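You operate a simulated robot arm through the tools that you are given. There is no shell and no other tool. Be economical: measure what you need, move in short steps, check, and stop when the job is done.

You run a simulated two-armed robot. Do the job below in one go: nothing can be reset, and whatever is moved stays where it is left.

Task
On the top of the long grey bench, fold the blue screen cloth in half.
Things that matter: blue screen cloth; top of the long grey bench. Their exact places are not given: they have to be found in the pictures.

Only the result counts: the job must be done as asked and must still hold three seconds after the hand-in. Knocking over, shifting, dropping, spilling or breaking anything else fails it. Flat cloth is picked up by pressing the open fingertips on it (5 to 10 N) and closing them slowly along it; thin cloth reads only 2 to 8 mm in the jaws.

Robot
Two 7-joint arms with two-finger parallel grippers on one trunk, on a base that drives. Base frame: it is fixed to the floor where the robot stands at the start and does not move with it; the origin is under the middle of the robot, x ahead of it, y to its left, z up. Lengths are in mm, angles in rad, forces in N, time in s.
The left shoulder is at the start at [67, 196, 1096], the right one opposite. Places, roughly: top of the long grey bench [700, 900, 800]. Payload 1.57 kg a hand.
Tool frame (each hand has its own): the origin (TCP) lies between the finger pads and is the grasp point; the fingertips stand 30 mm ahead of it; z points along the fingers, y is the line along which they close. The gripper opens to 80 mm. The fingers are 17 mm wide and 12 mm thick; the gripper's body (40 by 82 mm) begins 80 mm behind the TCP.
Orientation is that of the tool frame in the base frame, as [roll, pitch, yaw] about the fixed x, y, z axes, in that order (R = Rz(yaw) Ry(pitch) Rx(roll)). With the fingers straight down and closing along the base's y, the tool's x points along the base's -x, its y along +y and its z along -z.

Tools
- The arms move only by the tool drive_tool. It takes "left_motion", "right_motion" or both (then of equal length, played together; a hand with none holds still); each is a list of rows, each an object (a shift or turn left out is 0, a gripper value left out holds the last) with "rotation": the turn, a rotation vector about the base's x, y, z in rad, a list of three; "offset": the shift along the base's x, y, z in cm, a list of three; "claw": the opening in per cent of the stroke, from 0 (shut) to 100 (fully open). In form: [{"rotation": [ax, ay, az], "offset": [tx, ty, tz], "claw": claw}, ...]. A call has 1 to 20 rows; each row is the pose to reach, as a shift and turn from the pose commanded when the call began. Rows are played at 5 a second. More than 50 mm and 0.15 rad between two rows, or a gripper value outside its range, and nothing of the call is played. A pose out of reach is approached as far as the arm can. The call stops where the force on the tool passes 40 N (or 10 N more than at its start, if that is more) or the arm is blocked; 0.2 s more then pass. The fingers move at their own pace (about 153 mm/s each) and stop on an object; they squeeze with about 26 N. The grip force told is the motor's: it shows also when the fingers shut on nothing. Time passes only in rows, and 0.2 s behind the last, so rows that repeat a pose let the fingers close. The reply holds the time, the measured pose of the TCP, the force on the tool along the base axes, the opening and the grip force, in the units named above and with some noise.
- Cameras (640 x 400 px; columns grow to the right, rows downward): "scene" is now at [120.2, 42, 1326.6]; the picture's right is [-0.34, -0.94, 0.05], its down [-0.67, 0.20, -0.72] and it looks along [0.66, -0.28, -0.70] (base axes); focal length 264 px, centre (320, 200). "left" rides on the left gripper at [72, 7, -122] in its tool frame; the picture's right is [-0.09, 1.00, 0.00], its down [-0.84, -0.08, -0.54] and it looks along [-0.54, -0.05, 0.84] (tool axes); focal length 238 px, centre (320, 200). "right" rides on the right gripper at [72, -7, -122] in its tool frame; the picture's right is [0.09, 1.00, 0.00], its down [-0.84, 0.08, -0.54] and it looks along [-0.54, 0.05, 0.84] (tool axes); focal length 238 px, centre (320, 200).
- get_image(camera): a new picture of that camera. No time passes.
- lift_body(by): slides the trunk up (or, below 0, down) by that many mm; the arms and the scene camera ride with it, the base frame stays. It gives what a move gives, with no picture.
- steer(legs): drives the robot by 1 to 6 legs, each [ahead, left, turn to the left] in mm, mm and rad, along the robot's own axes; the way and the turn of a leg run together, so that a leg with both is an arc; at most 1500 mm and 3.142 rad a leg. The arms and the cameras ride along, it lands a little off, and it stops where it bumps. It gives what a move gives.
- head_to(pan, tilt): turns the head with the scene camera to pan (to the left, within 1.501 rad either way) and tilt (down, from -0.506 to 1.204), counted from straight ahead of the robot. It gives what a move gives.
- probe_pixels(camera, pixels): for up to 12 pixels [column, row] of the newest picture of that camera ("zoom" is the newest enlarged one), the place [x, y, z] in the base frame of the surface seen there, good to about 3 mm, but the place of the scene camera against the robot may be out by one fixed shift of up to 18 mm in any direction. No time passes.
- inspect(camera, box): a new picture of the part [left, top, right, bottom] of that camera's present view, enlarged. No time passes.
- finish_job(): hands the job in; it is judged then, once.

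Work in short steps. Measure before you move; look again where a grasp or a placing could have gone wrong, and mend it. You have 80 turns and 78 pictures in all, those below and enlarged ones among them. Open the grippers and draw the arms clear of the work before you hand the job in, unless the task says otherwise; then end with one line.

The tools are called after "Request:" by a JSON object that holds its "method" and its "body". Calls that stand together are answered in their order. drive_tool: Moves the arms, as the interface text tells. Its arguments: {"type":"object","properties":{"left_motion":{"type":"array"},"right_motion":{"type":"array"}},"required":[]} The other tools are called the same way: lift_body (by) slides the trunk up or down; steer (legs) drives the base; head_to (pan, tilt) turns the head that bears the scene camera; get_image (camera) takes a picture; probe_pixels (camera, pixels) gives the place of the surface under pixels of a picture; inspect (camera, box) takes an enlarged picture of a part of a camera's view; finish_job () hands the job in.

At the start:

```text
time: 0.0
left_ee_pos: [385.9, 34.8, 1017.0]
left_orientation: [-3.107, 0.005, -3.138]
left_contact_force: [-0.4, 0.1, -1.5]
left_grip_width: 80.2
left_grasp_force: 0.1
right_ee_pos: [334.0, -274.8, 926.2]
right_orientation: [-3.101, 0.0, 3.14]
right_contact_force: [-0.9, 0.0, 0.3]
right_grip_width: 80.2
right_grasp_force: 0.1
trunk travel left (down, up): [-675.0, 265.0]
robot x, y, heading: [-0.8, 0.1, -0.002]
head pan, tilt: [-0.347, 0.794]
```

scene: 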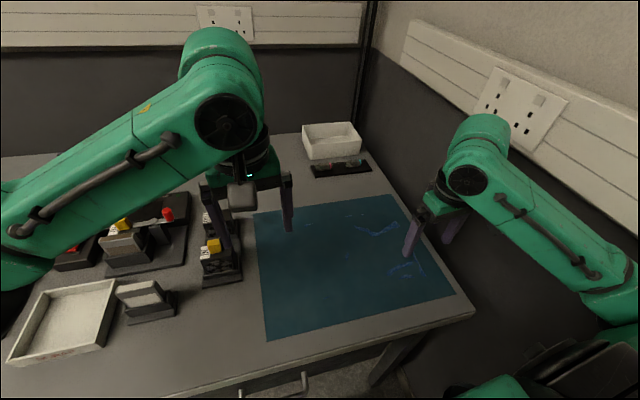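
right: 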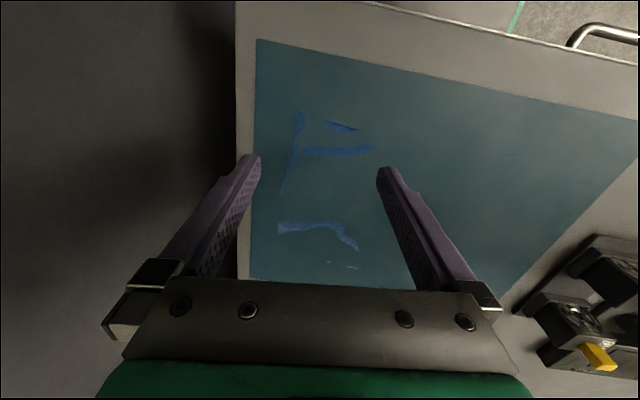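
left: 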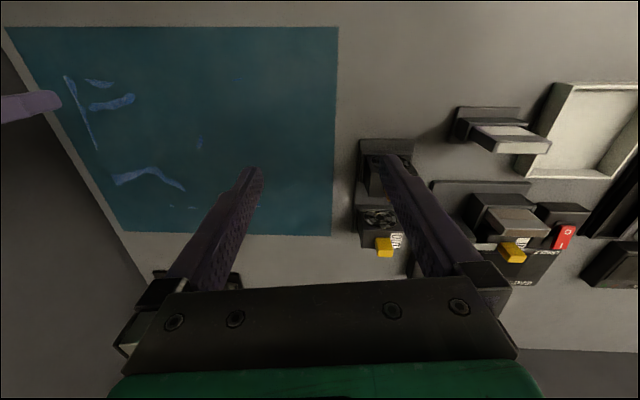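

The scene picture shows a blue cloth with corners near (254,214), (393,195), (452,294), (267,339). I measure it, and look left to check the bench.

Request:
{"method": "probe_pixels", "body": {"camera": "scene", "pixels": [[256, 216], [391, 197], [449, 292], [269, 336], [470, 310], [340, 260], [380, 230], [430, 270], [30, 300], [225, 260]]}}

Request:
{"method": "head_to", "body": {"pan": 0.9, "tilt": 0.6}}

Request:
{"method": "get_image", "body": {"camera": "scene"}}

```text
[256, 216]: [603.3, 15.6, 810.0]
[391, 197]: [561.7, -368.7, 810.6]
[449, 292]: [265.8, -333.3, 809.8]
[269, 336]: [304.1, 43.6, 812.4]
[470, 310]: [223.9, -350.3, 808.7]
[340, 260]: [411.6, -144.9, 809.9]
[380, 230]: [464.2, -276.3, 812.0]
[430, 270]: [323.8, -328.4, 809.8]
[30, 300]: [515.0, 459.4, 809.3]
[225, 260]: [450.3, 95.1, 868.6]
```

```text
time: 1.4
left_ee_pos: [385.3, 19.6, 1015.8]
left_orientation: [-3.128, 0.006, -3.137]
left_contact_force: [-0.7, -0.2, 1.1]
left_grip_width: 79.8
left_grasp_force: 0.1
right_ee_pos: [334.7, -285.8, 917.1]
right_orientation: [-3.133, -0.001, 3.138]
right_contact_force: [-0.1, 0.3, -0.8]
right_grip_width: 79.9
right_grasp_force: 0.0
trunk travel left (down, up): [-675.0, 265.0]
robot x, y, heading: [0.8, 9.5, 0.007]
head pan, tilt: [0.901, 0.6]
```

```text
74 pictures are left
```

scene: 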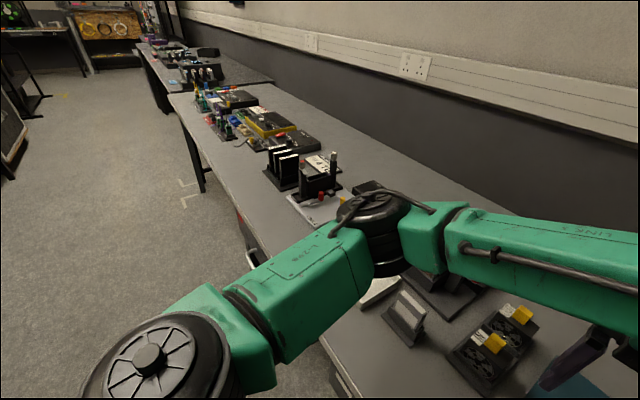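

The bench is the one under the cloth. I turn the head back to the cloth and measure its corners from the hand cameras as well to catch any scene-camera shift.

Request:
{"method": "head_to", "body": {"pan": -0.35, "tilt": 0.85}}

Request:
{"method": "inspect", "body": {"camera": "scene", "box": [200, 100, 520, 300]}}

Request:
{"method": "get_image", "body": {"camera": "right"}}

Request:
{"method": "get_image", "body": {"camera": "left"}}

```text
time: 2.9
left_ee_pos: [385.9, 20.8, 1015.5]
left_orientation: [-3.126, 0.004, -3.139]
left_contact_force: [0.2, -0.4, 0.3]
left_grip_width: 79.9
left_grasp_force: 0.0
right_ee_pos: [334.8, -285.0, 917.0]
right_orientation: [-3.131, -0.002, 3.136]
right_contact_force: [0.0, -0.3, 0.0]
right_grip_width: 79.7
right_grasp_force: 0.1
trunk travel left (down, up): [-675.0, 265.0]
robot x, y, heading: [-0.3, 6.1, 0.002]
head pan, tilt: [-0.351, 0.85]
```

```text
2.00 times, centred on (360, 200) of scene
```

zoom: 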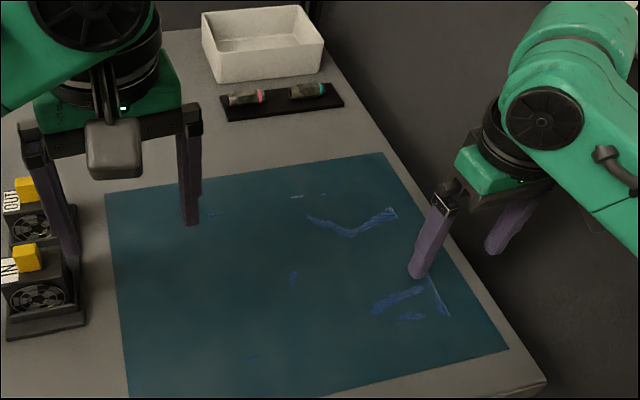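

```text
72 pictures are left
```

right: 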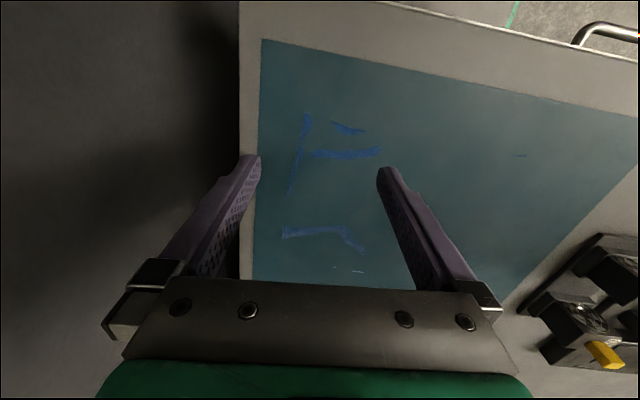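

```text
71 pictures are left
```

left: 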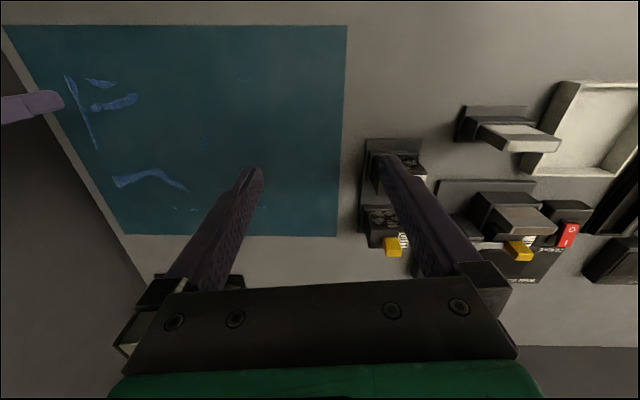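

The cloth lies flat with a few light wrinkles at the right. I probe the corners from the hand cameras and the fan box (left) and the scene zoom.

Request:
{"method": "probe_pixels", "body": {"camera": "right", "pixels": [[264, 43], [636, 120], [504, 302], [256, 270], [244, 10], [546, 240], [400, 10]]}}

Request:
{"method": "probe_pixels", "body": {"camera": "left", "pixels": [[7, 29], [344, 28], [335, 234], [126, 232], [364, 150], [400, 155], [368, 240], [360, 165], [320, 10]]}}

Request:
{"method": "probe_pixels", "body": {"camera": "zoom", "pixels": [[109, 197], [381, 155], [507, 349], [545, 385], [90, 320], [220, 110], [350, 220], [410, 295]]}}

```text
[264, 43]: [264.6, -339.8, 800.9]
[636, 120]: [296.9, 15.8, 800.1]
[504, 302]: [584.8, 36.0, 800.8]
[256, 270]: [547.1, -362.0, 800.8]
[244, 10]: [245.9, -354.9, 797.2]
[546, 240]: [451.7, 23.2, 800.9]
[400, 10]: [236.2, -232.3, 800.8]
```

```text
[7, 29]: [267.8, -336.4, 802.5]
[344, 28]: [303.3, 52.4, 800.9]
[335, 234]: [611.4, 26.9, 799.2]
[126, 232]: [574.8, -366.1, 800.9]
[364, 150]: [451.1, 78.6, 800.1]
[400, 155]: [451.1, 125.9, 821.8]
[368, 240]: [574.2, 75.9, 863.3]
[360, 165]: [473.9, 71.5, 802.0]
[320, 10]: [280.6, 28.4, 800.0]
```

```text
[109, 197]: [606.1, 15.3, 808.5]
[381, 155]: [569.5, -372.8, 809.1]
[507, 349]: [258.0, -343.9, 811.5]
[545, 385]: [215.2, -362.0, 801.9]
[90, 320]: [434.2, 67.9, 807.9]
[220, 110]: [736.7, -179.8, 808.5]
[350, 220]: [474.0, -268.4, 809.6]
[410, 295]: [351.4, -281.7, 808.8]
```

Hand cameras put the bench top at z≈800 and corners at near-right (266,-338), near-left (303,52), far-left (611,27), far-right (575,-367). I plan to fold the far edge onto the near edge, so I need to shift the robot right; first look down-right for clearance to wall and bench.

Request:
{"method": "head_to", "body": {"pan": -0.9, "tilt": 1.0}}

Request:
{"method": "get_image", "body": {"camera": "scene"}}

Request:
{"method": "probe_pixels", "body": {"camera": "scene", "pixels": [[600, 60], [500, 40], [620, 150], [400, 60], [400, 150], [560, 330], [480, 380], [200, 390], [300, 300], [100, 390]]}}

```text
time: 3.8
left_ee_pos: [385.0, 19.5, 1015.9]
left_orientation: [-3.127, 0.006, -3.139]
left_contact_force: [-0.2, 0.8, 0.2]
left_grip_width: 80.1
left_grasp_force: 0.0
right_ee_pos: [335.2, -285.8, 917.7]
right_orientation: [-3.13, -0.001, 3.136]
right_contact_force: [0.4, 0.1, 0.0]
right_grip_width: 80.3
right_grasp_force: 0.1
trunk travel left (down, up): [-675.0, 265.0]
robot x, y, heading: [-1.2, 5.9, 0.002]
head pan, tilt: [-0.901, 1.0]
```

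```text
70 pictures are left
```

scene: 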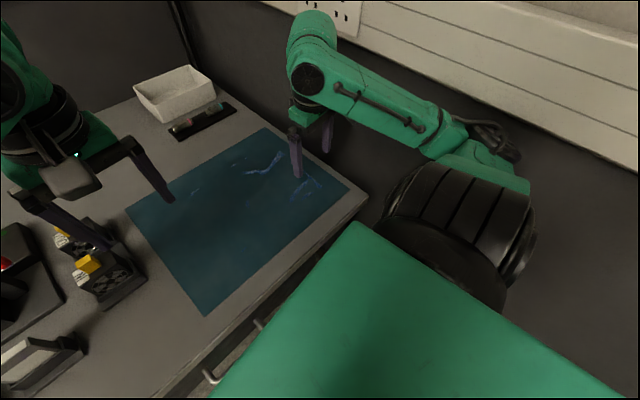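

```text
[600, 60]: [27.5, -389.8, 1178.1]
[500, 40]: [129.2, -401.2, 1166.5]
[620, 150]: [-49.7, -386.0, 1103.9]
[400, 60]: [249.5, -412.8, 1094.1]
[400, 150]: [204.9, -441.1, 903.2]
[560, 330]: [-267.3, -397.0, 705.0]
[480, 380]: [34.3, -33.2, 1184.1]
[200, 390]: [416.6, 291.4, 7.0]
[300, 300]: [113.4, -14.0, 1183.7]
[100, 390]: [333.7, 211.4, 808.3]
```

The wall lies close on the right (y≈-390 to -440), so I can't drive right. I look straight down ahead to see whether the robot can move forward to the bench.

Request:
{"method": "head_to", "body": {"pan": 0.0, "tilt": 1.2}}

Request:
{"method": "get_image", "body": {"camera": "scene"}}

Request:
{"method": "probe_pixels", "body": {"camera": "scene", "pixels": [[320, 330], [320, 360], [320, 390], [250, 360], [400, 360], [320, 300], [200, 390], [450, 390], [320, 250], [250, 390], [400, 390], [360, 345]]}}

```text
time: 5.0
left_ee_pos: [385.3, 19.7, 1014.4]
left_orientation: [-3.127, 0.006, -3.139]
left_contact_force: [0.1, 0.7, 0.0]
left_grip_width: 80.0
left_grasp_force: 0.0
right_ee_pos: [336.8, -286.9, 916.2]
right_orientation: [-3.129, -0.003, 3.139]
right_contact_force: [0.3, -0.2, -0.2]
right_grip_width: 80.1
right_grasp_force: 0.1
trunk travel left (down, up): [-675.0, 265.0]
robot x, y, heading: [-1.7, 5.9, 0.002]
head pan, tilt: [0.0, 1.201]
```

```text
69 pictures are left
```

scene: 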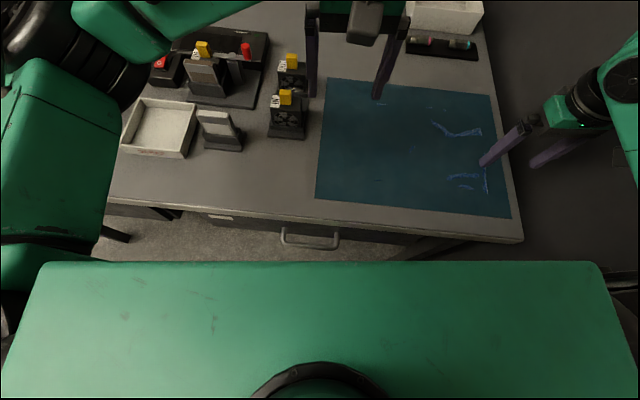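

```text
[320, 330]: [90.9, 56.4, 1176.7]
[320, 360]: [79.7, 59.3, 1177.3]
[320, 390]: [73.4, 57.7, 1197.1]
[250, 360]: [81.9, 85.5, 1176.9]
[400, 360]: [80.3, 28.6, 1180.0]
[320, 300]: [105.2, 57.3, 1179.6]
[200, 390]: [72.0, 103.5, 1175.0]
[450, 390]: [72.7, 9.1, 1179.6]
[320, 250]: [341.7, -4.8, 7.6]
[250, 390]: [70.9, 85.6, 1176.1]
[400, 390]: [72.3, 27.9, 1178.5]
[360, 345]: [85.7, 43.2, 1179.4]
```

The torso front is at x≈120 and the bench front at x≈236. I'll try without driving: move both hands above the far corners, turned so that they close across the far edge (right −1.665, left +1.477 rad), staying high.

Request:
{"method": "drive_tool", "body": {"right_motion": [{"offset": [0, 0, 2], "rotation": [0, 0, -0.139], "claw": 38}, {"offset": [1, 0, 4], "rotation": [0, 0, -0.278]}, {"offset": [3, -0.5, 5], "rotation": [0, 0, -0.416]}, {"offset": [5, -1, 5], "rotation": [0, 0, -0.555]}, {"offset": [7, -1.5, 5], "rotation": [0, 0, -0.694]}, {"offset": [9, -2, 5], "rotation": [0, 0, -0.833]}, {"offset": [11, -2.5, 5], "rotation": [0, 0, -0.971]}, {"offset": [13, -3, 5], "rotation": [0, 0, -1.11]}, {"offset": [15, -3.5, 5], "rotation": [0, 0, -1.249]}, {"offset": [17, -4, 4], "rotation": [0, 0, -1.388]}, {"offset": [19, -5, 3], "rotation": [0, 0, -1.526]}, {"offset": [21.5, -6.1, 2], "rotation": [0, 0, -1.665]}, {"offset": [21.5, -6.1, 2], "rotation": [0, 0, -1.665]}], "left_motion": [{"offset": [0, 0, 0], "rotation": [0, 0, 0.123], "claw": 38}, {"offset": [2, 0, 0], "rotation": [0, 0, 0.246]}, {"offset": [4, 0, 0], "rotation": [0, 0, 0.369]}, {"offset": [6, 0, 0], "rotation": [0, 0, 0.492]}, {"offset": [8, 0, -1], "rotation": [0, 0, 0.615]}, {"offset": [10, 0, -2], "rotation": [0, 0, 0.739]}, {"offset": [12, 0, -3], "rotation": [0, 0, 0.862]}, {"offset": [14, 0, -4], "rotation": [0, 0, 0.985]}, {"offset": [16, 0, -5], "rotation": [0, 0, 1.108]}, {"offset": [18, -0.4, -6], "rotation": [0, 0, 1.231]}, {"offset": [19.8, -0.8, -7], "rotation": [0, 0, 1.354]}, {"offset": [19.8, -0.8, -8], "rotation": [0, 0, 1.477]}, {"offset": [19.8, -0.8, -8], "rotation": [0, 0, 1.477]}]}}

Request:
{"method": "head_to", "body": {"pan": -0.3, "tilt": 0.85}}

Request:
{"method": "get_image", "body": {"camera": "scene"}}

```text
time: 7.8
left_ee_pos: [562.5, -24.4, 930.6]
left_orientation: [3.127, -0.002, -1.7]
left_contact_force: [0.1, 0.0, -0.1]
left_grip_width: 30.6
left_grasp_force: 0.0
left hand out of reach, approached as far as the arm can: row 10, 11, 12, 13
right_ee_pos: [553.5, -388.8, 921.3]
right_orientation: [3.125, -0.005, 1.473]
right_contact_force: [0.5, -0.1, -0.7]
right_grip_width: 30.3
right_grasp_force: 0.0
trunk travel left (down, up): [-675.0, 265.0]
robot x, y, heading: [1.5, 0.6, 0.005]
head pan, tilt: [0.0, 1.201]
```

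```text
time: 8.7
left_ee_pos: [560.0, -21.9, 929.9]
left_orientation: [3.129, -0.004, -1.703]
left_contact_force: [-0.2, 0.4, 0.6]
left_grip_width: 30.2
left_grasp_force: 0.0
right_ee_pos: [551.0, -386.0, 923.9]
right_orientation: [3.121, -0.004, 1.475]
right_contact_force: [0.3, -0.1, -0.6]
right_grip_width: 30.2
right_grasp_force: 0.1
trunk travel left (down, up): [-675.0, 265.0]
robot x, y, heading: [1.5, 3.7, 0.003]
head pan, tilt: [-0.3, 0.85]
```

```text
68 pictures are left
```

scene: 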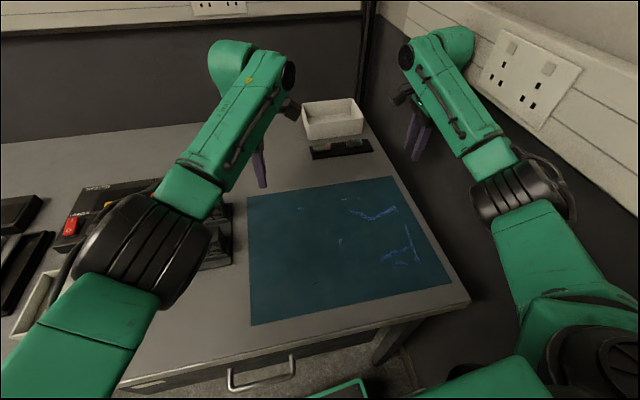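

Right hand reached; left ended about 20 mm short and both ~35 mm too far to −y. I correct y and lower to z≈860 to see whether the left reaches there.

Request:
{"method": "drive_tool", "body": {"right_motion": [{"offset": [0, 2, -1]}, {"offset": [0, 3.9, -3]}, {"offset": [0, 3.9, -6]}, {"offset": [0, 3.9, -6]}], "left_motion": [{"offset": [0, 1, -2]}, {"offset": [0, 3.3, -4]}, {"offset": [0, 3.3, -7]}, {"offset": [0, 3.3, -7]}]}}

Request:
{"method": "get_image", "body": {"camera": "right"}}

Request:
{"method": "get_image", "body": {"camera": "left"}}

```text
time: 9.7
left_ee_pos: [563.0, 11.6, 859.5]
left_orientation: [3.119, 0.002, -1.662]
left_contact_force: [-0.8, -0.3, 0.3]
left_grip_width: 30.8
left_grasp_force: 0.1
right_ee_pos: [551.0, -347.1, 862.4]
right_orientation: [3.123, -0.005, 1.477]
right_contact_force: [0.3, -0.1, 0.0]
right_grip_width: 30.7
right_grasp_force: 0.1
trunk travel left (down, up): [-675.0, 265.0]
robot x, y, heading: [1.4, 0.9, 0.002]
head pan, tilt: [-0.3, 0.85]
```

```text
67 pictures are left
```

right: 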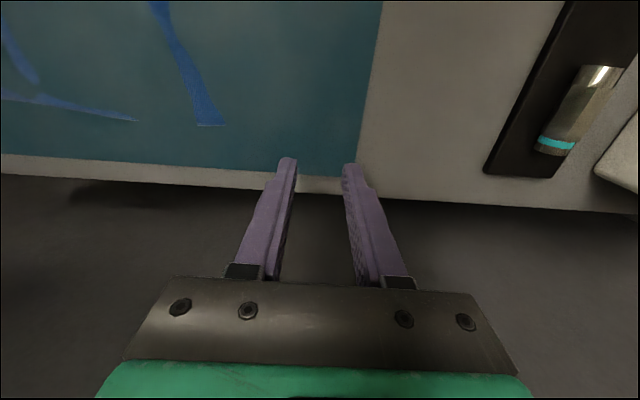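

```text
66 pictures are left
```

left: 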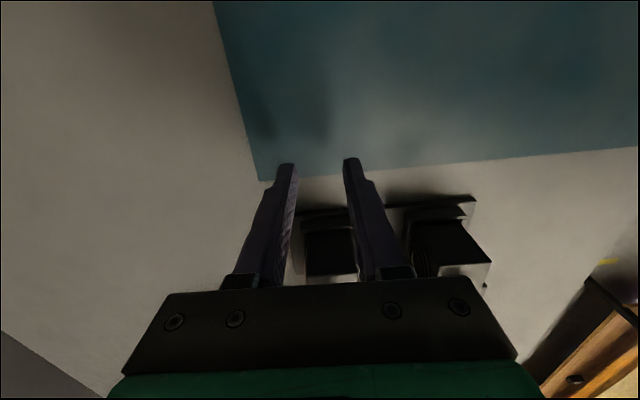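

Both cameras show the corners at the fingertips: right-hand corner at (358,177), left-hand corner at (262,180). I measure them and the edges.

Request:
{"method": "probe_pixels", "body": {"camera": "right", "pixels": [[381, 10], [370, 90], [360, 155], [320, 176], [200, 165], [200, 187], [400, 194], [486, 172]]}}

Request:
{"method": "probe_pixels", "body": {"camera": "left", "pixels": [[215, 10], [240, 105], [262, 178], [320, 174], [500, 159], [600, 149], [305, 215], [470, 197]]}}

```text
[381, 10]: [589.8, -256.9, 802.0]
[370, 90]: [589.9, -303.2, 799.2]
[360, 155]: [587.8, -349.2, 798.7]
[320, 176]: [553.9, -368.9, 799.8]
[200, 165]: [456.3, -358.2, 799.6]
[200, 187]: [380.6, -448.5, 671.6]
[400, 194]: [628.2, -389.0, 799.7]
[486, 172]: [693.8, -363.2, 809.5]
```

```text
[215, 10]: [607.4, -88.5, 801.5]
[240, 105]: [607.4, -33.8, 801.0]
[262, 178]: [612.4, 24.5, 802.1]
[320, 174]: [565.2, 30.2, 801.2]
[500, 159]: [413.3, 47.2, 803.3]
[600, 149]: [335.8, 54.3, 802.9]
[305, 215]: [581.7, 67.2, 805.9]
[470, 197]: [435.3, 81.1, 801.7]
```

Left TCP is inset ~48 mm from the far edge, right ~37 mm; I want ~26. At this lower height I try pushing both outward.

Request:
{"method": "drive_tool", "body": {"right_motion": [{"offset": [0.6, 0, -0.5]}, {"offset": [1.1, 0, -1]}, {"offset": [1.1, 0, -1]}], "left_motion": [{"offset": [1.0, 0, -0.5]}, {"offset": [2.2, 0, -1]}, {"offset": [2.2, 0, -1]}]}}

```text
time: 10.5
left_ee_pos: [572.1, 11.2, 856.6]
left_orientation: [3.117, 0.001, -1.66]
left_contact_force: [-0.2, 0.2, 0.2]
left_grip_width: 30.2
left_grasp_force: 0.1
left hand out of reach, approached as far as the arm can: row 2, 3
right_ee_pos: [563.7, -347.1, 851.0]
right_orientation: [3.122, -0.003, 1.474]
right_contact_force: [0.0, 0.1, 0.4]
right_grip_width: 30.4
right_grasp_force: 0.0
trunk travel left (down, up): [-675.0, 265.0]
robot x, y, heading: [0.3, 4.7, 0.003]
head pan, tilt: [-0.3, 0.85]
```

Left stops at x=572, 13 mm short. I drive 25 mm ahead, well short of the bench, and check.

Request:
{"method": "steer", "body": {"legs": [[25, 0, 0]]}}

```text
time: 11.3
left_ee_pos: [594.5, 12.3, 859.1]
left_orientation: [3.121, 0.002, -1.661]
left_contact_force: [0.0, 0.0, 0.7]
left_grip_width: 30.7
left_grasp_force: 0.1
right_ee_pos: [585.4, -347.0, 854.8]
right_orientation: [3.12, -0.004, 1.475]
right_contact_force: [0.5, 0.2, 0.0]
right_grip_width: 30.4
right_grasp_force: 0.2
trunk travel left (down, up): [-675.0, 265.0]
robot x, y, heading: [23.7, 2.0, 0.005]
head pan, tilt: [-0.3, 0.85]
```

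No bump. I move both to the grasp line and to ~10 mm above the cloth.

Request:
{"method": "drive_tool", "body": {"right_motion": [{"offset": [-1.2, 0, -0.5]}, {"offset": [-2.3, 0, -1.2]}, {"offset": [-2.3, 0, -1.2]}], "left_motion": [{"offset": [-0.5, 0, -0.5]}, {"offset": [-0.95, 0, -1.5]}, {"offset": [-0.95, 0, -1.5]}]}}

Request:
{"method": "get_image", "body": {"camera": "right"}}

Request:
{"method": "get_image", "body": {"camera": "left"}}

```text
time: 12.1
left_ee_pos: [586.7, 10.0, 840.5]
left_orientation: [3.118, 0.002, -1.662]
left_contact_force: [0.1, 0.4, 0.0]
left_grip_width: 30.6
left_grasp_force: 0.0
right_ee_pos: [564.1, -347.6, 841.1]
right_orientation: [3.124, -0.003, 1.474]
right_contact_force: [-0.5, -0.3, -0.2]
right_grip_width: 30.4
right_grasp_force: 0.0
trunk travel left (down, up): [-675.0, 265.0]
robot x, y, heading: [27.3, 3.4, -0.0]
head pan, tilt: [-0.3, 0.85]
```

```text
65 pictures are left
```

right: 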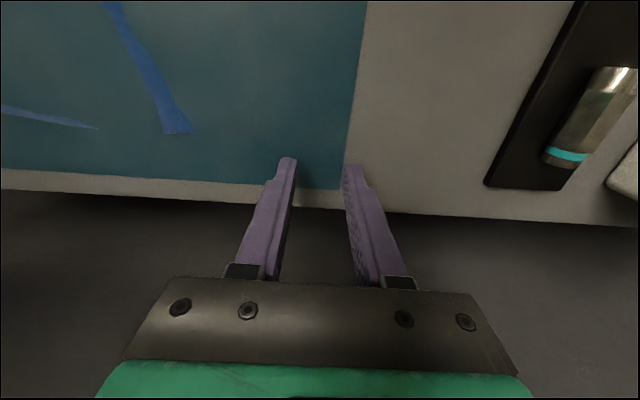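

```text
64 pictures are left
```

left: 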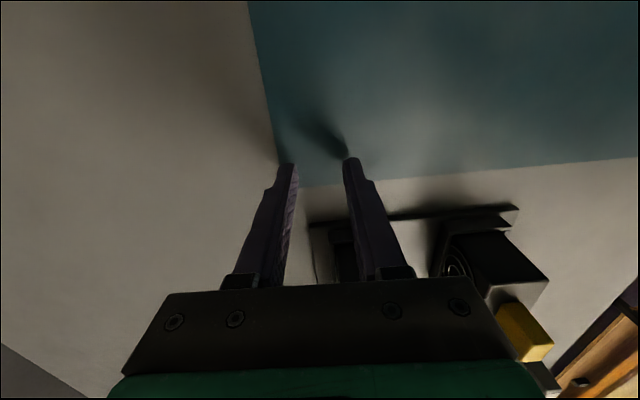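

The outer fingers look right at the cloth edge. I probe the edge near them.

Request:
{"method": "probe_pixels", "body": {"camera": "right", "pixels": [[347, 150], [344, 180], [354, 100], [320, 187], [352, 172], [290, 163], [330, 165]]}}

Request:
{"method": "probe_pixels", "body": {"camera": "left", "pixels": [[274, 140], [265, 80], [320, 184], [287, 168], [352, 162], [310, 170]]}}

```text
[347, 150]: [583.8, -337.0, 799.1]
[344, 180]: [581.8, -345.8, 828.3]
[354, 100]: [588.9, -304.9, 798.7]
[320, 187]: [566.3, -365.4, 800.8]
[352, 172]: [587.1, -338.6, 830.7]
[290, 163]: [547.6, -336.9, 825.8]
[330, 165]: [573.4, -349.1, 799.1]
```

```text
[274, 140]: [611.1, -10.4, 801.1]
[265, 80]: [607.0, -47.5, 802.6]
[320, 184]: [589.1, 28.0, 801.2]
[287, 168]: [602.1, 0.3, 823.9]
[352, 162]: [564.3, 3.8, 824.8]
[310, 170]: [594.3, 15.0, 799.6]
```

Shift right −8 mm and left −6 mm in x so the outer fingers sit on cloth, then go down to touch.

Request:
{"method": "drive_tool", "body": {"right_motion": [{"offset": [-0.8, 0, 0]}, {"offset": [-0.8, 0, -0.5]}, {"offset": [-0.8, 0, -0.9]}, {"offset": [-0.8, 0, -1.1]}, {"offset": [-0.8, 0, -1.1]}], "left_motion": [{"offset": [-0.6, 0, 0]}, {"offset": [-0.6, 0, -0.5]}, {"offset": [-0.6, 0, -0.9]}, {"offset": [-0.6, 0, -1.1]}, {"offset": [-0.6, 0, -1.1]}]}}

```text
time: 13.3
left_ee_pos: [579.6, 10.2, 830.8]
left_orientation: [3.122, 0.002, -1.66]
left_contact_force: [-0.1, -0.5, 3.3]
left_grip_width: 30.7
left_grasp_force: 0.7
right_ee_pos: [554.8, -347.2, 830.5]
right_orientation: [3.123, -0.005, 1.473]
right_contact_force: [0.6, -0.1, 2.2]
right_grip_width: 29.5
right_grasp_force: 0.0
trunk travel left (down, up): [-675.0, 265.0]
robot x, y, heading: [24.1, -0.7, 0.001]
head pan, tilt: [-0.3, 0.85]
```

Contact at 2–3 N. I press ~1.5 mm further and close slowly.

Request:
{"method": "drive_tool", "body": {"right_motion": [{"offset": [0, 0, -0.15]}, {"offset": [0, 0, -0.2]}, {"offset": [0, 0, -0.2]}], "left_motion": [{"offset": [0, 0, -0.1]}, {"offset": [0, 0, -0.15]}, {"offset": [0, 0, -0.15]}]}}

```text
time: 14.1
left_ee_pos: [578.8, 11.2, 832.1]
left_orientation: [3.123, 0.0, -1.664]
left_contact_force: [1.8, -6.6, 6.3]
left_grip_width: 32.2
left_grasp_force: 0.9
right_ee_pos: [555.8, -347.2, 831.2]
right_orientation: [3.119, -0.005, 1.475]
right_contact_force: [1.4, 1.2, 15.6]
right_grip_width: 28.8
right_grasp_force: 0.1
trunk travel left (down, up): [-675.0, 265.0]
robot x, y, heading: [22.7, 6.6, 0.001]
head pan, tilt: [-0.3, 0.85]
```

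Right presses 15.6 N, a bit much; I ease it by 0.8 mm while closing both slowly.

Request:
{"method": "drive_tool", "body": {"right_motion": [{"offset": [0, 0, 0.08], "claw": 36}, {"offset": [0, 0, 0.08], "claw": 32}, {"offset": [0, 0, 0.08], "claw": 28}, {"offset": [0, 0, 0.08], "claw": 24}, {"offset": [0, 0, 0.08], "claw": 20}, {"offset": [0, 0, 0.08], "claw": 16}, {"offset": [0, 0, 0.08], "claw": 12}, {"offset": [0, 0, 0.08], "claw": 8}, {"offset": [0, 0, 0.08], "claw": 4}, {"offset": [0, 0, 0.08], "claw": 0}, {"offset": [0, 0, 0.08], "claw": 0}, {"offset": [0, 0, 0.08], "claw": 0}], "left_motion": [{"offset": [0, 0, 0], "claw": 36}, {"offset": [0, 0, 0], "claw": 32}, {"offset": [0, 0, 0], "claw": 28}, {"offset": [0, 0, 0], "claw": 24}, {"offset": [0, 0, 0], "claw": 20}, {"offset": [0, 0, 0], "claw": 16}, {"offset": [0, 0, 0], "claw": 12}, {"offset": [0, 0, 0], "claw": 8}, {"offset": [0, 0, 0], "claw": 4}, {"offset": [0, 0, 0], "claw": 0}, {"offset": [0, 0, 0], "claw": 0}, {"offset": [0, 0, 0], "claw": 0}]}}

Request:
{"method": "get_image", "body": {"camera": "right"}}

Request:
{"method": "get_image", "body": {"camera": "left"}}

```text
time: 16.7
left_ee_pos: [576.7, 13.3, 830.7]
left_orientation: [3.123, 0.004, -1.663]
left_contact_force: [-3.5, 2.3, 13.2]
left_grip_width: 0.1
left_grasp_force: 21.4
right_ee_pos: [555.0, -345.0, 830.1]
right_orientation: [3.12, -0.003, 1.474]
right_contact_force: [2.0, 1.2, 0.5]
right_grip_width: 0.0
right_grasp_force: 21.8
trunk travel left (down, up): [-675.0, 265.0]
robot x, y, heading: [24.9, 1.4, 0.003]
head pan, tilt: [-0.3, 0.85]
```

```text
63 pictures are left
```

right: 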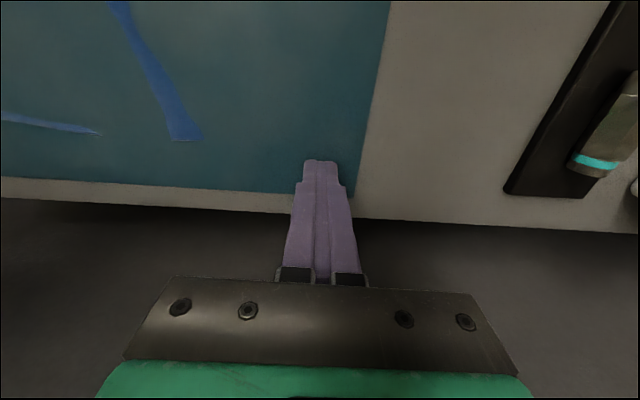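

```text
62 pictures are left
```

left: 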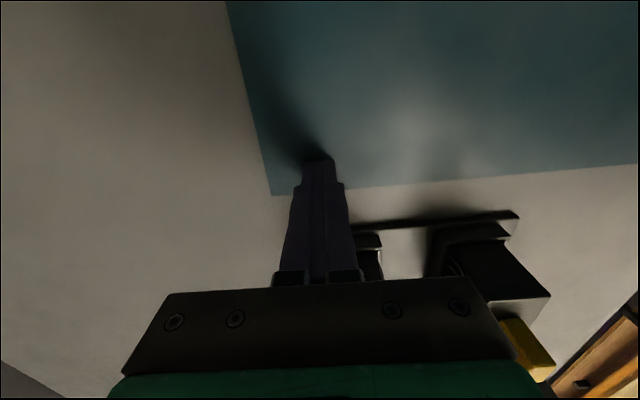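

Both jaws read 0: the cloth slipped. I raise 4 mm, reopen to 50 %, and come down again to contact to set the press properly.

Request:
{"method": "drive_tool", "body": {"right_motion": [{"offset": [0, 0, 0.5]}, {"offset": [0, 0, 0.5], "claw": 50}, {"offset": [0, 0, 0.5], "claw": 50}, {"offset": [0, 0, 0.2]}, {"offset": [0, 0, 0]}, {"offset": [0, 0, 0]}], "left_motion": [{"offset": [0, 0, 0.5]}, {"offset": [0, 0, 0.5], "claw": 50}, {"offset": [0, 0, 0.5], "claw": 50}, {"offset": [0, 0, 0.2]}, {"offset": [0, 0, 0]}, {"offset": [0, 0, 0]}]}}

```text
time: 18.1
left_ee_pos: [580.2, 12.2, 830.6]
left_orientation: [3.122, 0.002, -1.661]
left_contact_force: [2.3, -1.2, 8.2]
left_grip_width: 42.0
left_grasp_force: 1.4
right_ee_pos: [555.3, -346.5, 831.4]
right_orientation: [3.118, -0.005, 1.473]
right_contact_force: [0.9, -1.5, 8.8]
right_grip_width: 37.9
right_grasp_force: 0.1
trunk travel left (down, up): [-675.0, 265.0]
robot x, y, heading: [25.9, 2.2, -0.002]
head pan, tilt: [-0.3, 0.85]
```

Both press at ~8–9 N. I close part way and check forces.

Request:
{"method": "drive_tool", "body": {"right_motion": [{"claw": 47}, {"claw": 43}, {"claw": 39}, {"claw": 35}, {"claw": 31}, {"claw": 27}], "left_motion": [{"claw": 47}, {"claw": 43}, {"claw": 39}, {"claw": 35}, {"claw": 31}, {"claw": 27}]}}

Request:
{"method": "get_image", "body": {"camera": "right"}}

Request:
{"method": "get_image", "body": {"camera": "left"}}

```text
time: 19.5
left_ee_pos: [578.3, 12.3, 830.9]
left_orientation: [3.122, 0.003, -1.661]
left_contact_force: [6.1, -0.8, 7.7]
left_grip_width: 27.4
left_grasp_force: 3.1
right_ee_pos: [553.7, -348.1, 830.2]
right_orientation: [3.121, -0.003, 1.474]
right_contact_force: [-11.5, 0.0, 10.4]
right_grip_width: 31.1
right_grasp_force: 5.0
trunk travel left (down, up): [-675.0, 265.0]
robot x, y, heading: [25.2, 3.5, -0.0]
head pan, tilt: [-0.3, 0.85]
```

```text
61 pictures are left
```

right: 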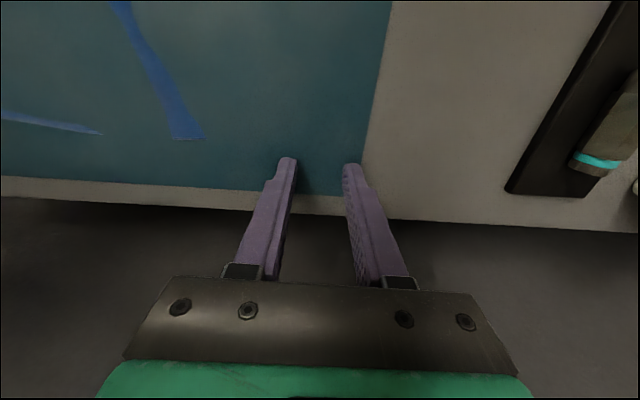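

```text
60 pictures are left
```

left: 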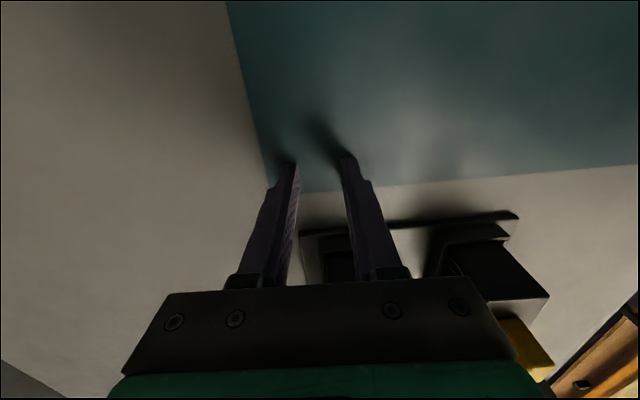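

No ridge yet, but friction builds (lateral 6–11 N). I keep closing slowly.

Request:
{"method": "drive_tool", "body": {"right_motion": [{"claw": 24}, {"claw": 20}, {"claw": 16}, {"claw": 12}, {"claw": 9}], "left_motion": [{"claw": 24}, {"claw": 20}, {"claw": 16}, {"claw": 12}, {"claw": 9}]}}

Request:
{"method": "get_image", "body": {"camera": "right"}}

Request:
{"method": "get_image", "body": {"camera": "left"}}

```text
time: 20.7
left_ee_pos: [579.0, 11.5, 830.3]
left_orientation: [3.122, 0.0, -1.661]
left_contact_force: [8.1, -0.8, 9.7]
left_grip_width: 14.5
left_grasp_force: 3.9
right_ee_pos: [555.0, -346.3, 831.0]
right_orientation: [3.121, -0.004, 1.475]
right_contact_force: [-7.2, 2.4, 6.7]
right_grip_width: 14.2
right_grasp_force: 3.8
trunk travel left (down, up): [-675.0, 265.0]
robot x, y, heading: [22.1, 3.5, -0.001]
head pan, tilt: [-0.3, 0.85]
```

```text
59 pictures are left
```

right: 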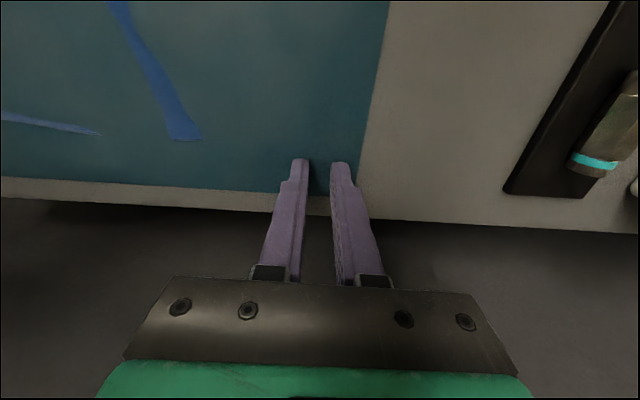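

```text
58 pictures are left
```

left: 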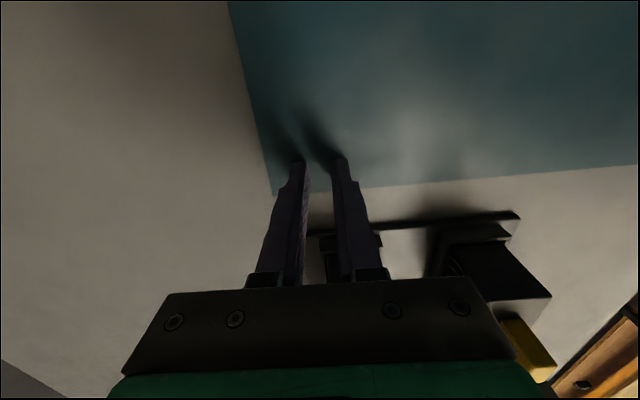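

Fingers still slide; I finish the closing under the same press and read the width.

Request:
{"method": "drive_tool", "body": {"right_motion": [{"claw": 7}, {"claw": 5}, {"claw": 3}, {"claw": 1}, {"claw": 0}, {"claw": 0}, {"claw": 0}], "left_motion": [{"claw": 7}, {"claw": 5}, {"claw": 3}, {"claw": 1}, {"claw": 0}, {"claw": 0}, {"claw": 0}]}}

```text
time: 22.3
left_ee_pos: [578.3, 12.5, 830.3]
left_orientation: [3.12, 0.001, -1.66]
left_contact_force: [-1.2, 3.1, 16.5]
left_grip_width: 0.1
left_grasp_force: 20.8
right_ee_pos: [556.2, -346.6, 830.0]
right_orientation: [3.12, -0.005, 1.475]
right_contact_force: [1.6, 0.0, 1.3]
right_grip_width: 0.0
right_grasp_force: 21.5
trunk travel left (down, up): [-675.0, 265.0]
robot x, y, heading: [19.0, 2.5, 0.003]
head pan, tilt: [-0.3, 0.85]
```

The lateral force signs show only one finger of each hand presses: the roll 3.12 means a 0.021 rad tilt. I lift 5 mm, level the tools (right +0.021 about y, left −0.021), reopen and come down to touch.

Request:
{"method": "drive_tool", "body": {"right_motion": [{"offset": [0, 0, 0.6], "claw": 0}, {"offset": [0, 0, 0.6], "rotation": [0, 0.021, 0], "claw": 45}, {"offset": [0, 0, 0.6], "rotation": [0, 0.021, 0], "claw": 45}, {"offset": [0, 0, 0.3], "rotation": [0, 0.021, 0]}, {"offset": [0, 0, 0.05], "rotation": [0, 0.021, 0]}, {"offset": [0, 0, 0.05], "rotation": [0, 0.021, 0]}], "left_motion": [{"offset": [0, 0, 0.6], "claw": 0}, {"offset": [0, 0, 0.6], "rotation": [0, -0.021, 0], "claw": 45}, {"offset": [0, 0, 0.6], "rotation": [0, -0.021, 0], "claw": 45}, {"offset": [0, 0, 0.3], "rotation": [0, -0.021, 0]}, {"offset": [0, 0, 0.05], "rotation": [0, -0.021, 0]}, {"offset": [0, 0, 0.05], "rotation": [0, -0.021, 0]}]}}

```text
time: 23.7
left_ee_pos: [579.5, 11.9, 830.2]
left_orientation: [-3.141, 0.004, -1.663]
left_contact_force: [1.5, -1.5, 4.4]
left_grip_width: 36.4
left_grasp_force: 0.2
right_ee_pos: [555.4, -346.7, 830.7]
right_orientation: [-3.14, -0.003, 1.475]
right_contact_force: [1.7, 0.1, 4.1]
right_grip_width: 36.8
right_grasp_force: 0.0
trunk travel left (down, up): [-675.0, 265.0]
robot x, y, heading: [22.2, 4.6, 0.002]
head pan, tilt: [-0.3, 0.85]
```

Now level, pressing ~4 N. I press 0.7 mm more (toward ~8 N) and close half way, then look.

Request:
{"method": "drive_tool", "body": {"right_motion": [{"offset": [0, 0, -0.07]}, {"offset": [0, 0, -0.07]}, {"offset": [0, 0, -0.07], "claw": 42}, {"offset": [0, 0, -0.07], "claw": 39}, {"offset": [0, 0, -0.07], "claw": 36}, {"offset": [0, 0, -0.07], "claw": 33}, {"offset": [0, 0, -0.07], "claw": 30}, {"offset": [0, 0, -0.07], "claw": 27}, {"offset": [0, 0, -0.07], "claw": 24}], "left_motion": [{"offset": [0, 0, -0.07]}, {"offset": [0, 0, -0.07]}, {"offset": [0, 0, -0.07], "claw": 42}, {"offset": [0, 0, -0.07], "claw": 39}, {"offset": [0, 0, -0.07], "claw": 36}, {"offset": [0, 0, -0.07], "claw": 33}, {"offset": [0, 0, -0.07], "claw": 30}, {"offset": [0, 0, -0.07], "claw": 27}, {"offset": [0, 0, -0.07], "claw": 24}]}}

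Request:
{"method": "get_image", "body": {"camera": "right"}}

Request:
{"method": "get_image", "body": {"camera": "left"}}

```text
time: 25.7
left_ee_pos: [577.4, 11.4, 830.3]
left_orientation: [-3.141, 0.005, -1.662]
left_contact_force: [0.9, -0.2, 6.1]
left_grip_width: 24.0
left_grasp_force: 3.0
right_ee_pos: [554.2, -347.2, 829.6]
right_orientation: [3.141, 0.0, 1.474]
right_contact_force: [-1.7, 0.0, 7.9]
right_grip_width: 21.8
right_grasp_force: 1.1
trunk travel left (down, up): [-675.0, 265.0]
robot x, y, heading: [24.7, 2.9, -0.001]
head pan, tilt: [-0.3, 0.85]
```

```text
57 pictures are left
```

right: 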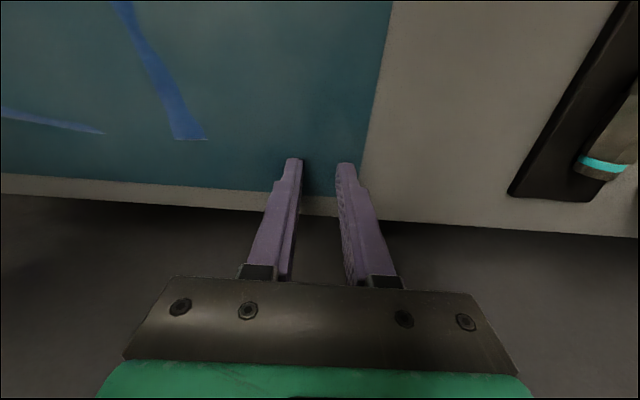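

```text
56 pictures are left
```

left: 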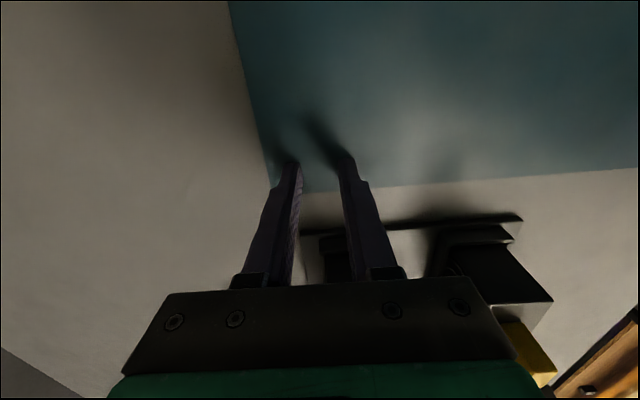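

Lateral forces are now balanced and press is 6–8 N. I finish closing.

Request:
{"method": "drive_tool", "body": {"right_motion": [{"claw": 21}, {"claw": 18}, {"claw": 15}, {"claw": 12}, {"claw": 9}, {"claw": 6}, {"claw": 3}, {"claw": 0}, {"claw": 0}, {"claw": 0}], "left_motion": [{"claw": 21}, {"claw": 18}, {"claw": 15}, {"claw": 12}, {"claw": 9}, {"claw": 6}, {"claw": 3}, {"claw": 0}, {"claw": 0}, {"claw": 0}]}}

Request:
{"method": "get_image", "body": {"camera": "right"}}

Request:
{"method": "get_image", "body": {"camera": "left"}}

```text
time: 27.9
left_ee_pos: [578.5, 11.3, 830.8]
left_orientation: [-3.141, 0.003, -1.661]
left_contact_force: [-0.6, 0.4, 7.4]
left_grip_width: 0.0
left_grasp_force: 21.6
right_ee_pos: [555.0, -347.2, 830.1]
right_orientation: [3.141, 0.002, 1.475]
right_contact_force: [0.0, 1.7, 7.0]
right_grip_width: 0.1
right_grasp_force: 21.4
trunk travel left (down, up): [-675.0, 265.0]
robot x, y, heading: [23.9, 1.1, 0.0]
head pan, tilt: [-0.3, 0.85]
```

```text
55 pictures are left
```

right: 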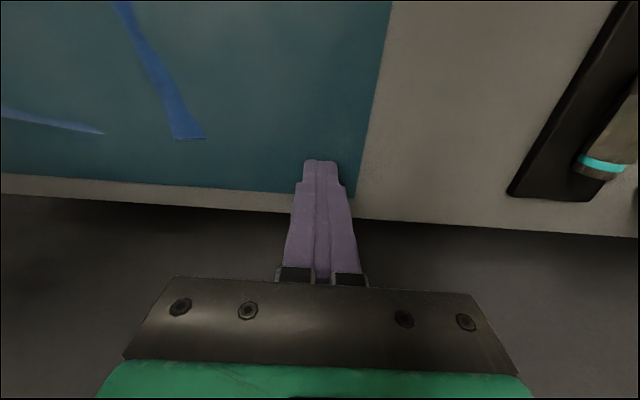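

```text
54 pictures are left
```

left: 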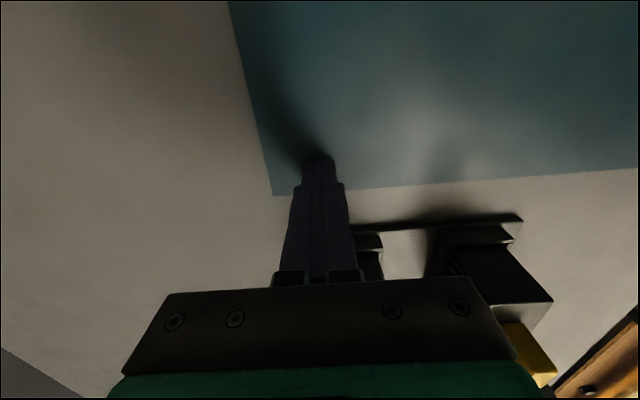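

Still slipped. The 36 mm gap may be too short for the cloth to buckle; I move both 18 mm inward and use the full opening with ~9 N.

Request:
{"method": "drive_tool", "body": {"right_motion": [{"offset": [0, 0, 0.6]}, {"offset": [-1.8, 0.1, 0.6], "claw": 95}, {"offset": [-1.8, 0.1, 0.6], "claw": 95}, {"offset": [-1.8, 0.1, 0.3]}, {"offset": [-1.8, 0.1, 0]}, {"offset": [-1.8, 0.1, -0.03]}, {"offset": [-1.8, 0.1, -0.03]}], "left_motion": [{"offset": [0, 0, 0.6]}, {"offset": [-1.8, 0.1, 0.6], "claw": 95}, {"offset": [-1.8, 0.1, 0.6], "claw": 95}, {"offset": [-1.8, 0.1, 0.3]}, {"offset": [-1.8, 0.1, 0]}, {"offset": [-1.8, 0.1, -0.03]}, {"offset": [-1.8, 0.1, -0.03]}]}}

```text
time: 29.5
left_ee_pos: [564.7, 22.9, 830.7]
left_orientation: [-3.138, 0.015, -1.645]
left_contact_force: [0.6, -0.6, -0.7]
left_grip_width: 76.2
left_grasp_force: 0.2
right_ee_pos: [536.6, -344.6, 830.0]
right_orientation: [3.14, -0.001, 1.473]
right_contact_force: [2.3, -1.5, 14.6]
right_grip_width: 74.1
right_grasp_force: 0.2
trunk travel left (down, up): [-675.0, 265.0]
robot x, y, heading: [26.6, 3.6, 0.007]
head pan, tilt: [-0.3, 0.85]
```

The left hand landed off (y 22.9, slight turn), perhaps touching something; I look.

Request:
{"method": "get_image", "body": {"camera": "left"}}

Request:
{"method": "get_image", "body": {"camera": "scene"}}

```text
53 pictures are left
```

left: 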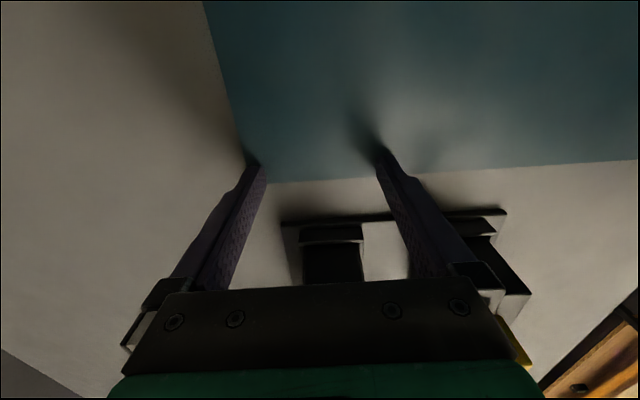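

```text
52 pictures are left
```

scene: 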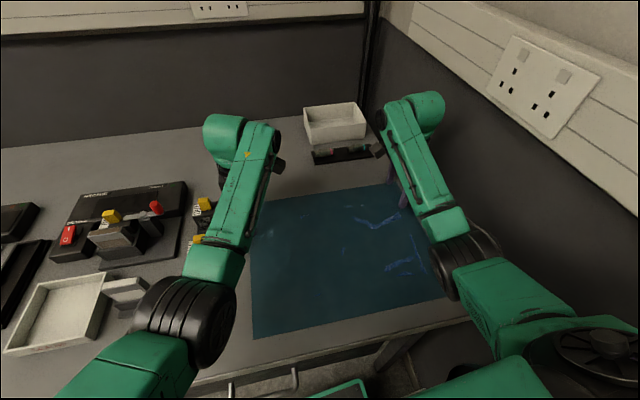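

I let things settle with a still row to read the left hand again.

Request:
{"method": "drive_tool", "body": {"left_motion": [{"offset": [0, 0, 0]}, {"offset": [0, 0, 0]}], "right_motion": [{"offset": [0, 0, 0.05]}, {"offset": [0, 0, 0.05]}]}}

Request:
{"method": "inspect", "body": {"camera": "scene", "box": [160, 160, 320, 260]}}

```text
time: 30.1
left_ee_pos: [565.1, 23.4, 829.9]
left_orientation: [-3.136, 0.016, -1.648]
left_contact_force: [1.2, -0.2, 12.1]
left_grip_width: 75.5
left_grasp_force: 0.0
right_ee_pos: [536.6, -345.1, 829.6]
right_orientation: [3.14, -0.002, 1.473]
right_contact_force: [4.7, -0.2, 9.9]
right_grip_width: 73.4
right_grasp_force: 0.1
trunk travel left (down, up): [-675.0, 265.0]
robot x, y, heading: [20.9, 4.0, 0.002]
head pan, tilt: [-0.3, 0.85]
```

```text
4.00 times, centred on (240, 210) of scene
```

zoom: 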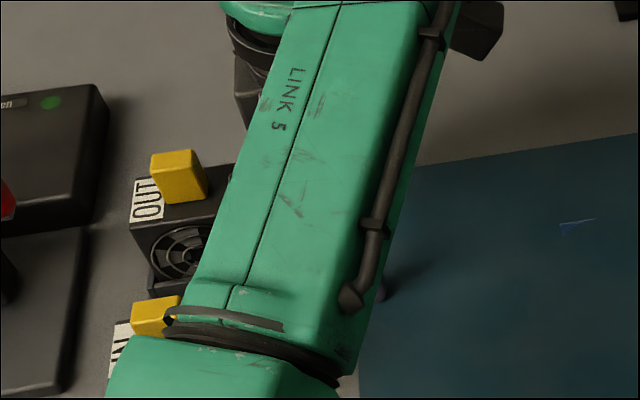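

I check how high the left forearm is above the fan boxes.

Request:
{"method": "probe_pixels", "body": {"camera": "zoom", "pixels": [[220, 300], [200, 360], [155, 315], [175, 170], [300, 200], [150, 390], [240, 200]]}}

Request:
{"method": "get_image", "body": {"camera": "right"}}

```text
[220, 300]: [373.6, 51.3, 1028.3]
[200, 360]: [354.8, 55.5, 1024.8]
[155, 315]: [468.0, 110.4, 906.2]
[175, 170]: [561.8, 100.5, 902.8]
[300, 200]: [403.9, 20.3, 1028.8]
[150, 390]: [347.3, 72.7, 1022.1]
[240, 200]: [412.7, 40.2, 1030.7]
```

```text
50 pictures are left
```

right: 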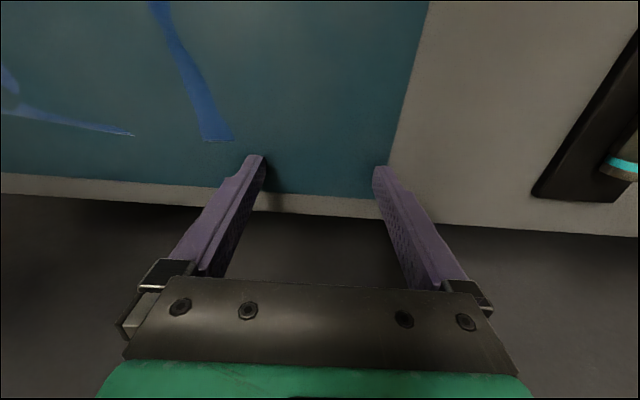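

Forearm clearance is fine. I close the right hand slowly from 74 mm under ~10 N as a test, while the left lifts and corrects y.

Request:
{"method": "drive_tool", "body": {"right_motion": [{"claw": 90}, {"claw": 85}, {"claw": 80}, {"claw": 75}, {"claw": 70}, {"claw": 65}, {"claw": 60}, {"claw": 55}, {"claw": 50}, {"claw": 45}], "left_motion": [{"offset": [0, 0, 0.6]}, {"offset": [0, -0.6, 0.6]}, {"offset": [0, -1.1, 0.6]}, {"offset": [0, -1.1, 0.6]}, {"offset": [0, -1.1, 0.6]}, {"offset": [0, -1.1, 0.6]}, {"offset": [0, -1.1, 0.6]}, {"offset": [0, -1.1, 0.6]}, {"offset": [0, -1.1, 0.6]}, {"offset": [0, -1.1, 0.6]}]}}

Request:
{"method": "get_image", "body": {"camera": "right"}}

```text
time: 32.3
left_ee_pos: [563.8, 12.1, 832.9]
left_orientation: [3.14, 0.011, -1.649]
left_contact_force: [-0.2, -0.7, 0.3]
left_grip_width: 76.0
left_grasp_force: 0.1
right_ee_pos: [537.1, -345.5, 830.2]
right_orientation: [-3.142, 0.001, 1.474]
right_contact_force: [0.9, 0.0, 12.0]
right_grip_width: 43.7
right_grasp_force: 4.5
trunk travel left (down, up): [-675.0, 265.0]
robot x, y, heading: [19.2, 1.7, 0.004]
head pan, tilt: [-0.3, 0.85]
```

```text
49 pictures are left
```

right: 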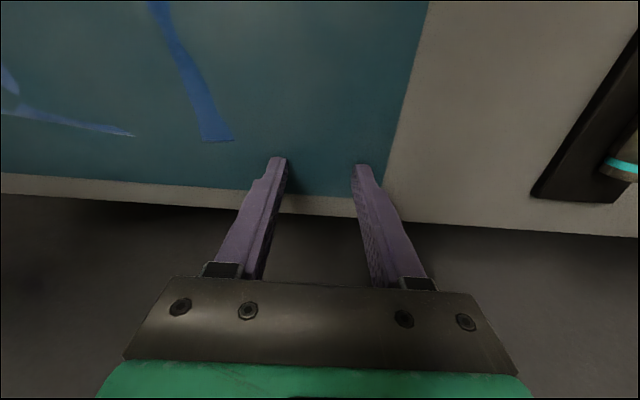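

No movement yet; I continue closing with slightly more pressure.

Request:
{"method": "drive_tool", "body": {"right_motion": [{"claw": 40}, {"claw": 35}, {"claw": 30}, {"claw": 25}, {"claw": 20}, {"claw": 15}, {"claw": 10}, {"claw": 5}, {"claw": 0}, {"claw": 0}, {"claw": 0}]}}

Request:
{"method": "get_image", "body": {"camera": "right"}}

```text
time: 34.7
left_ee_pos: [563.8, 10.4, 833.1]
left_orientation: [3.141, 0.013, -1.65]
left_contact_force: [0.4, 0.1, 0.3]
left_grip_width: 76.0
left_grasp_force: 0.0
right_ee_pos: [537.1, -343.9, 830.1]
right_orientation: [3.141, 0.0, 1.474]
right_contact_force: [-0.9, 0.7, 10.7]
right_grip_width: 0.0
right_grasp_force: 21.9
trunk travel left (down, up): [-675.0, 265.0]
robot x, y, heading: [26.3, 2.8, 0.003]
head pan, tilt: [-0.3, 0.85]
```

```text
48 pictures are left
```

right: 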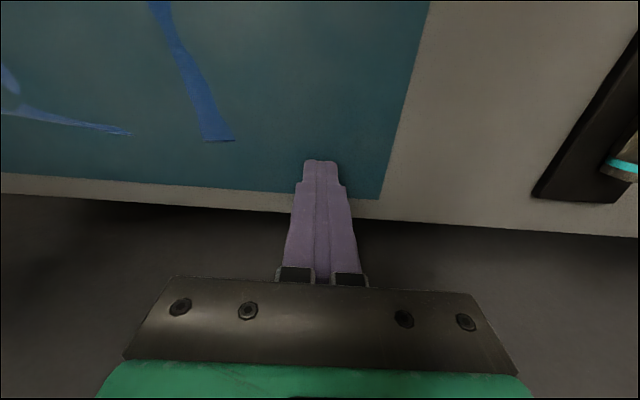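

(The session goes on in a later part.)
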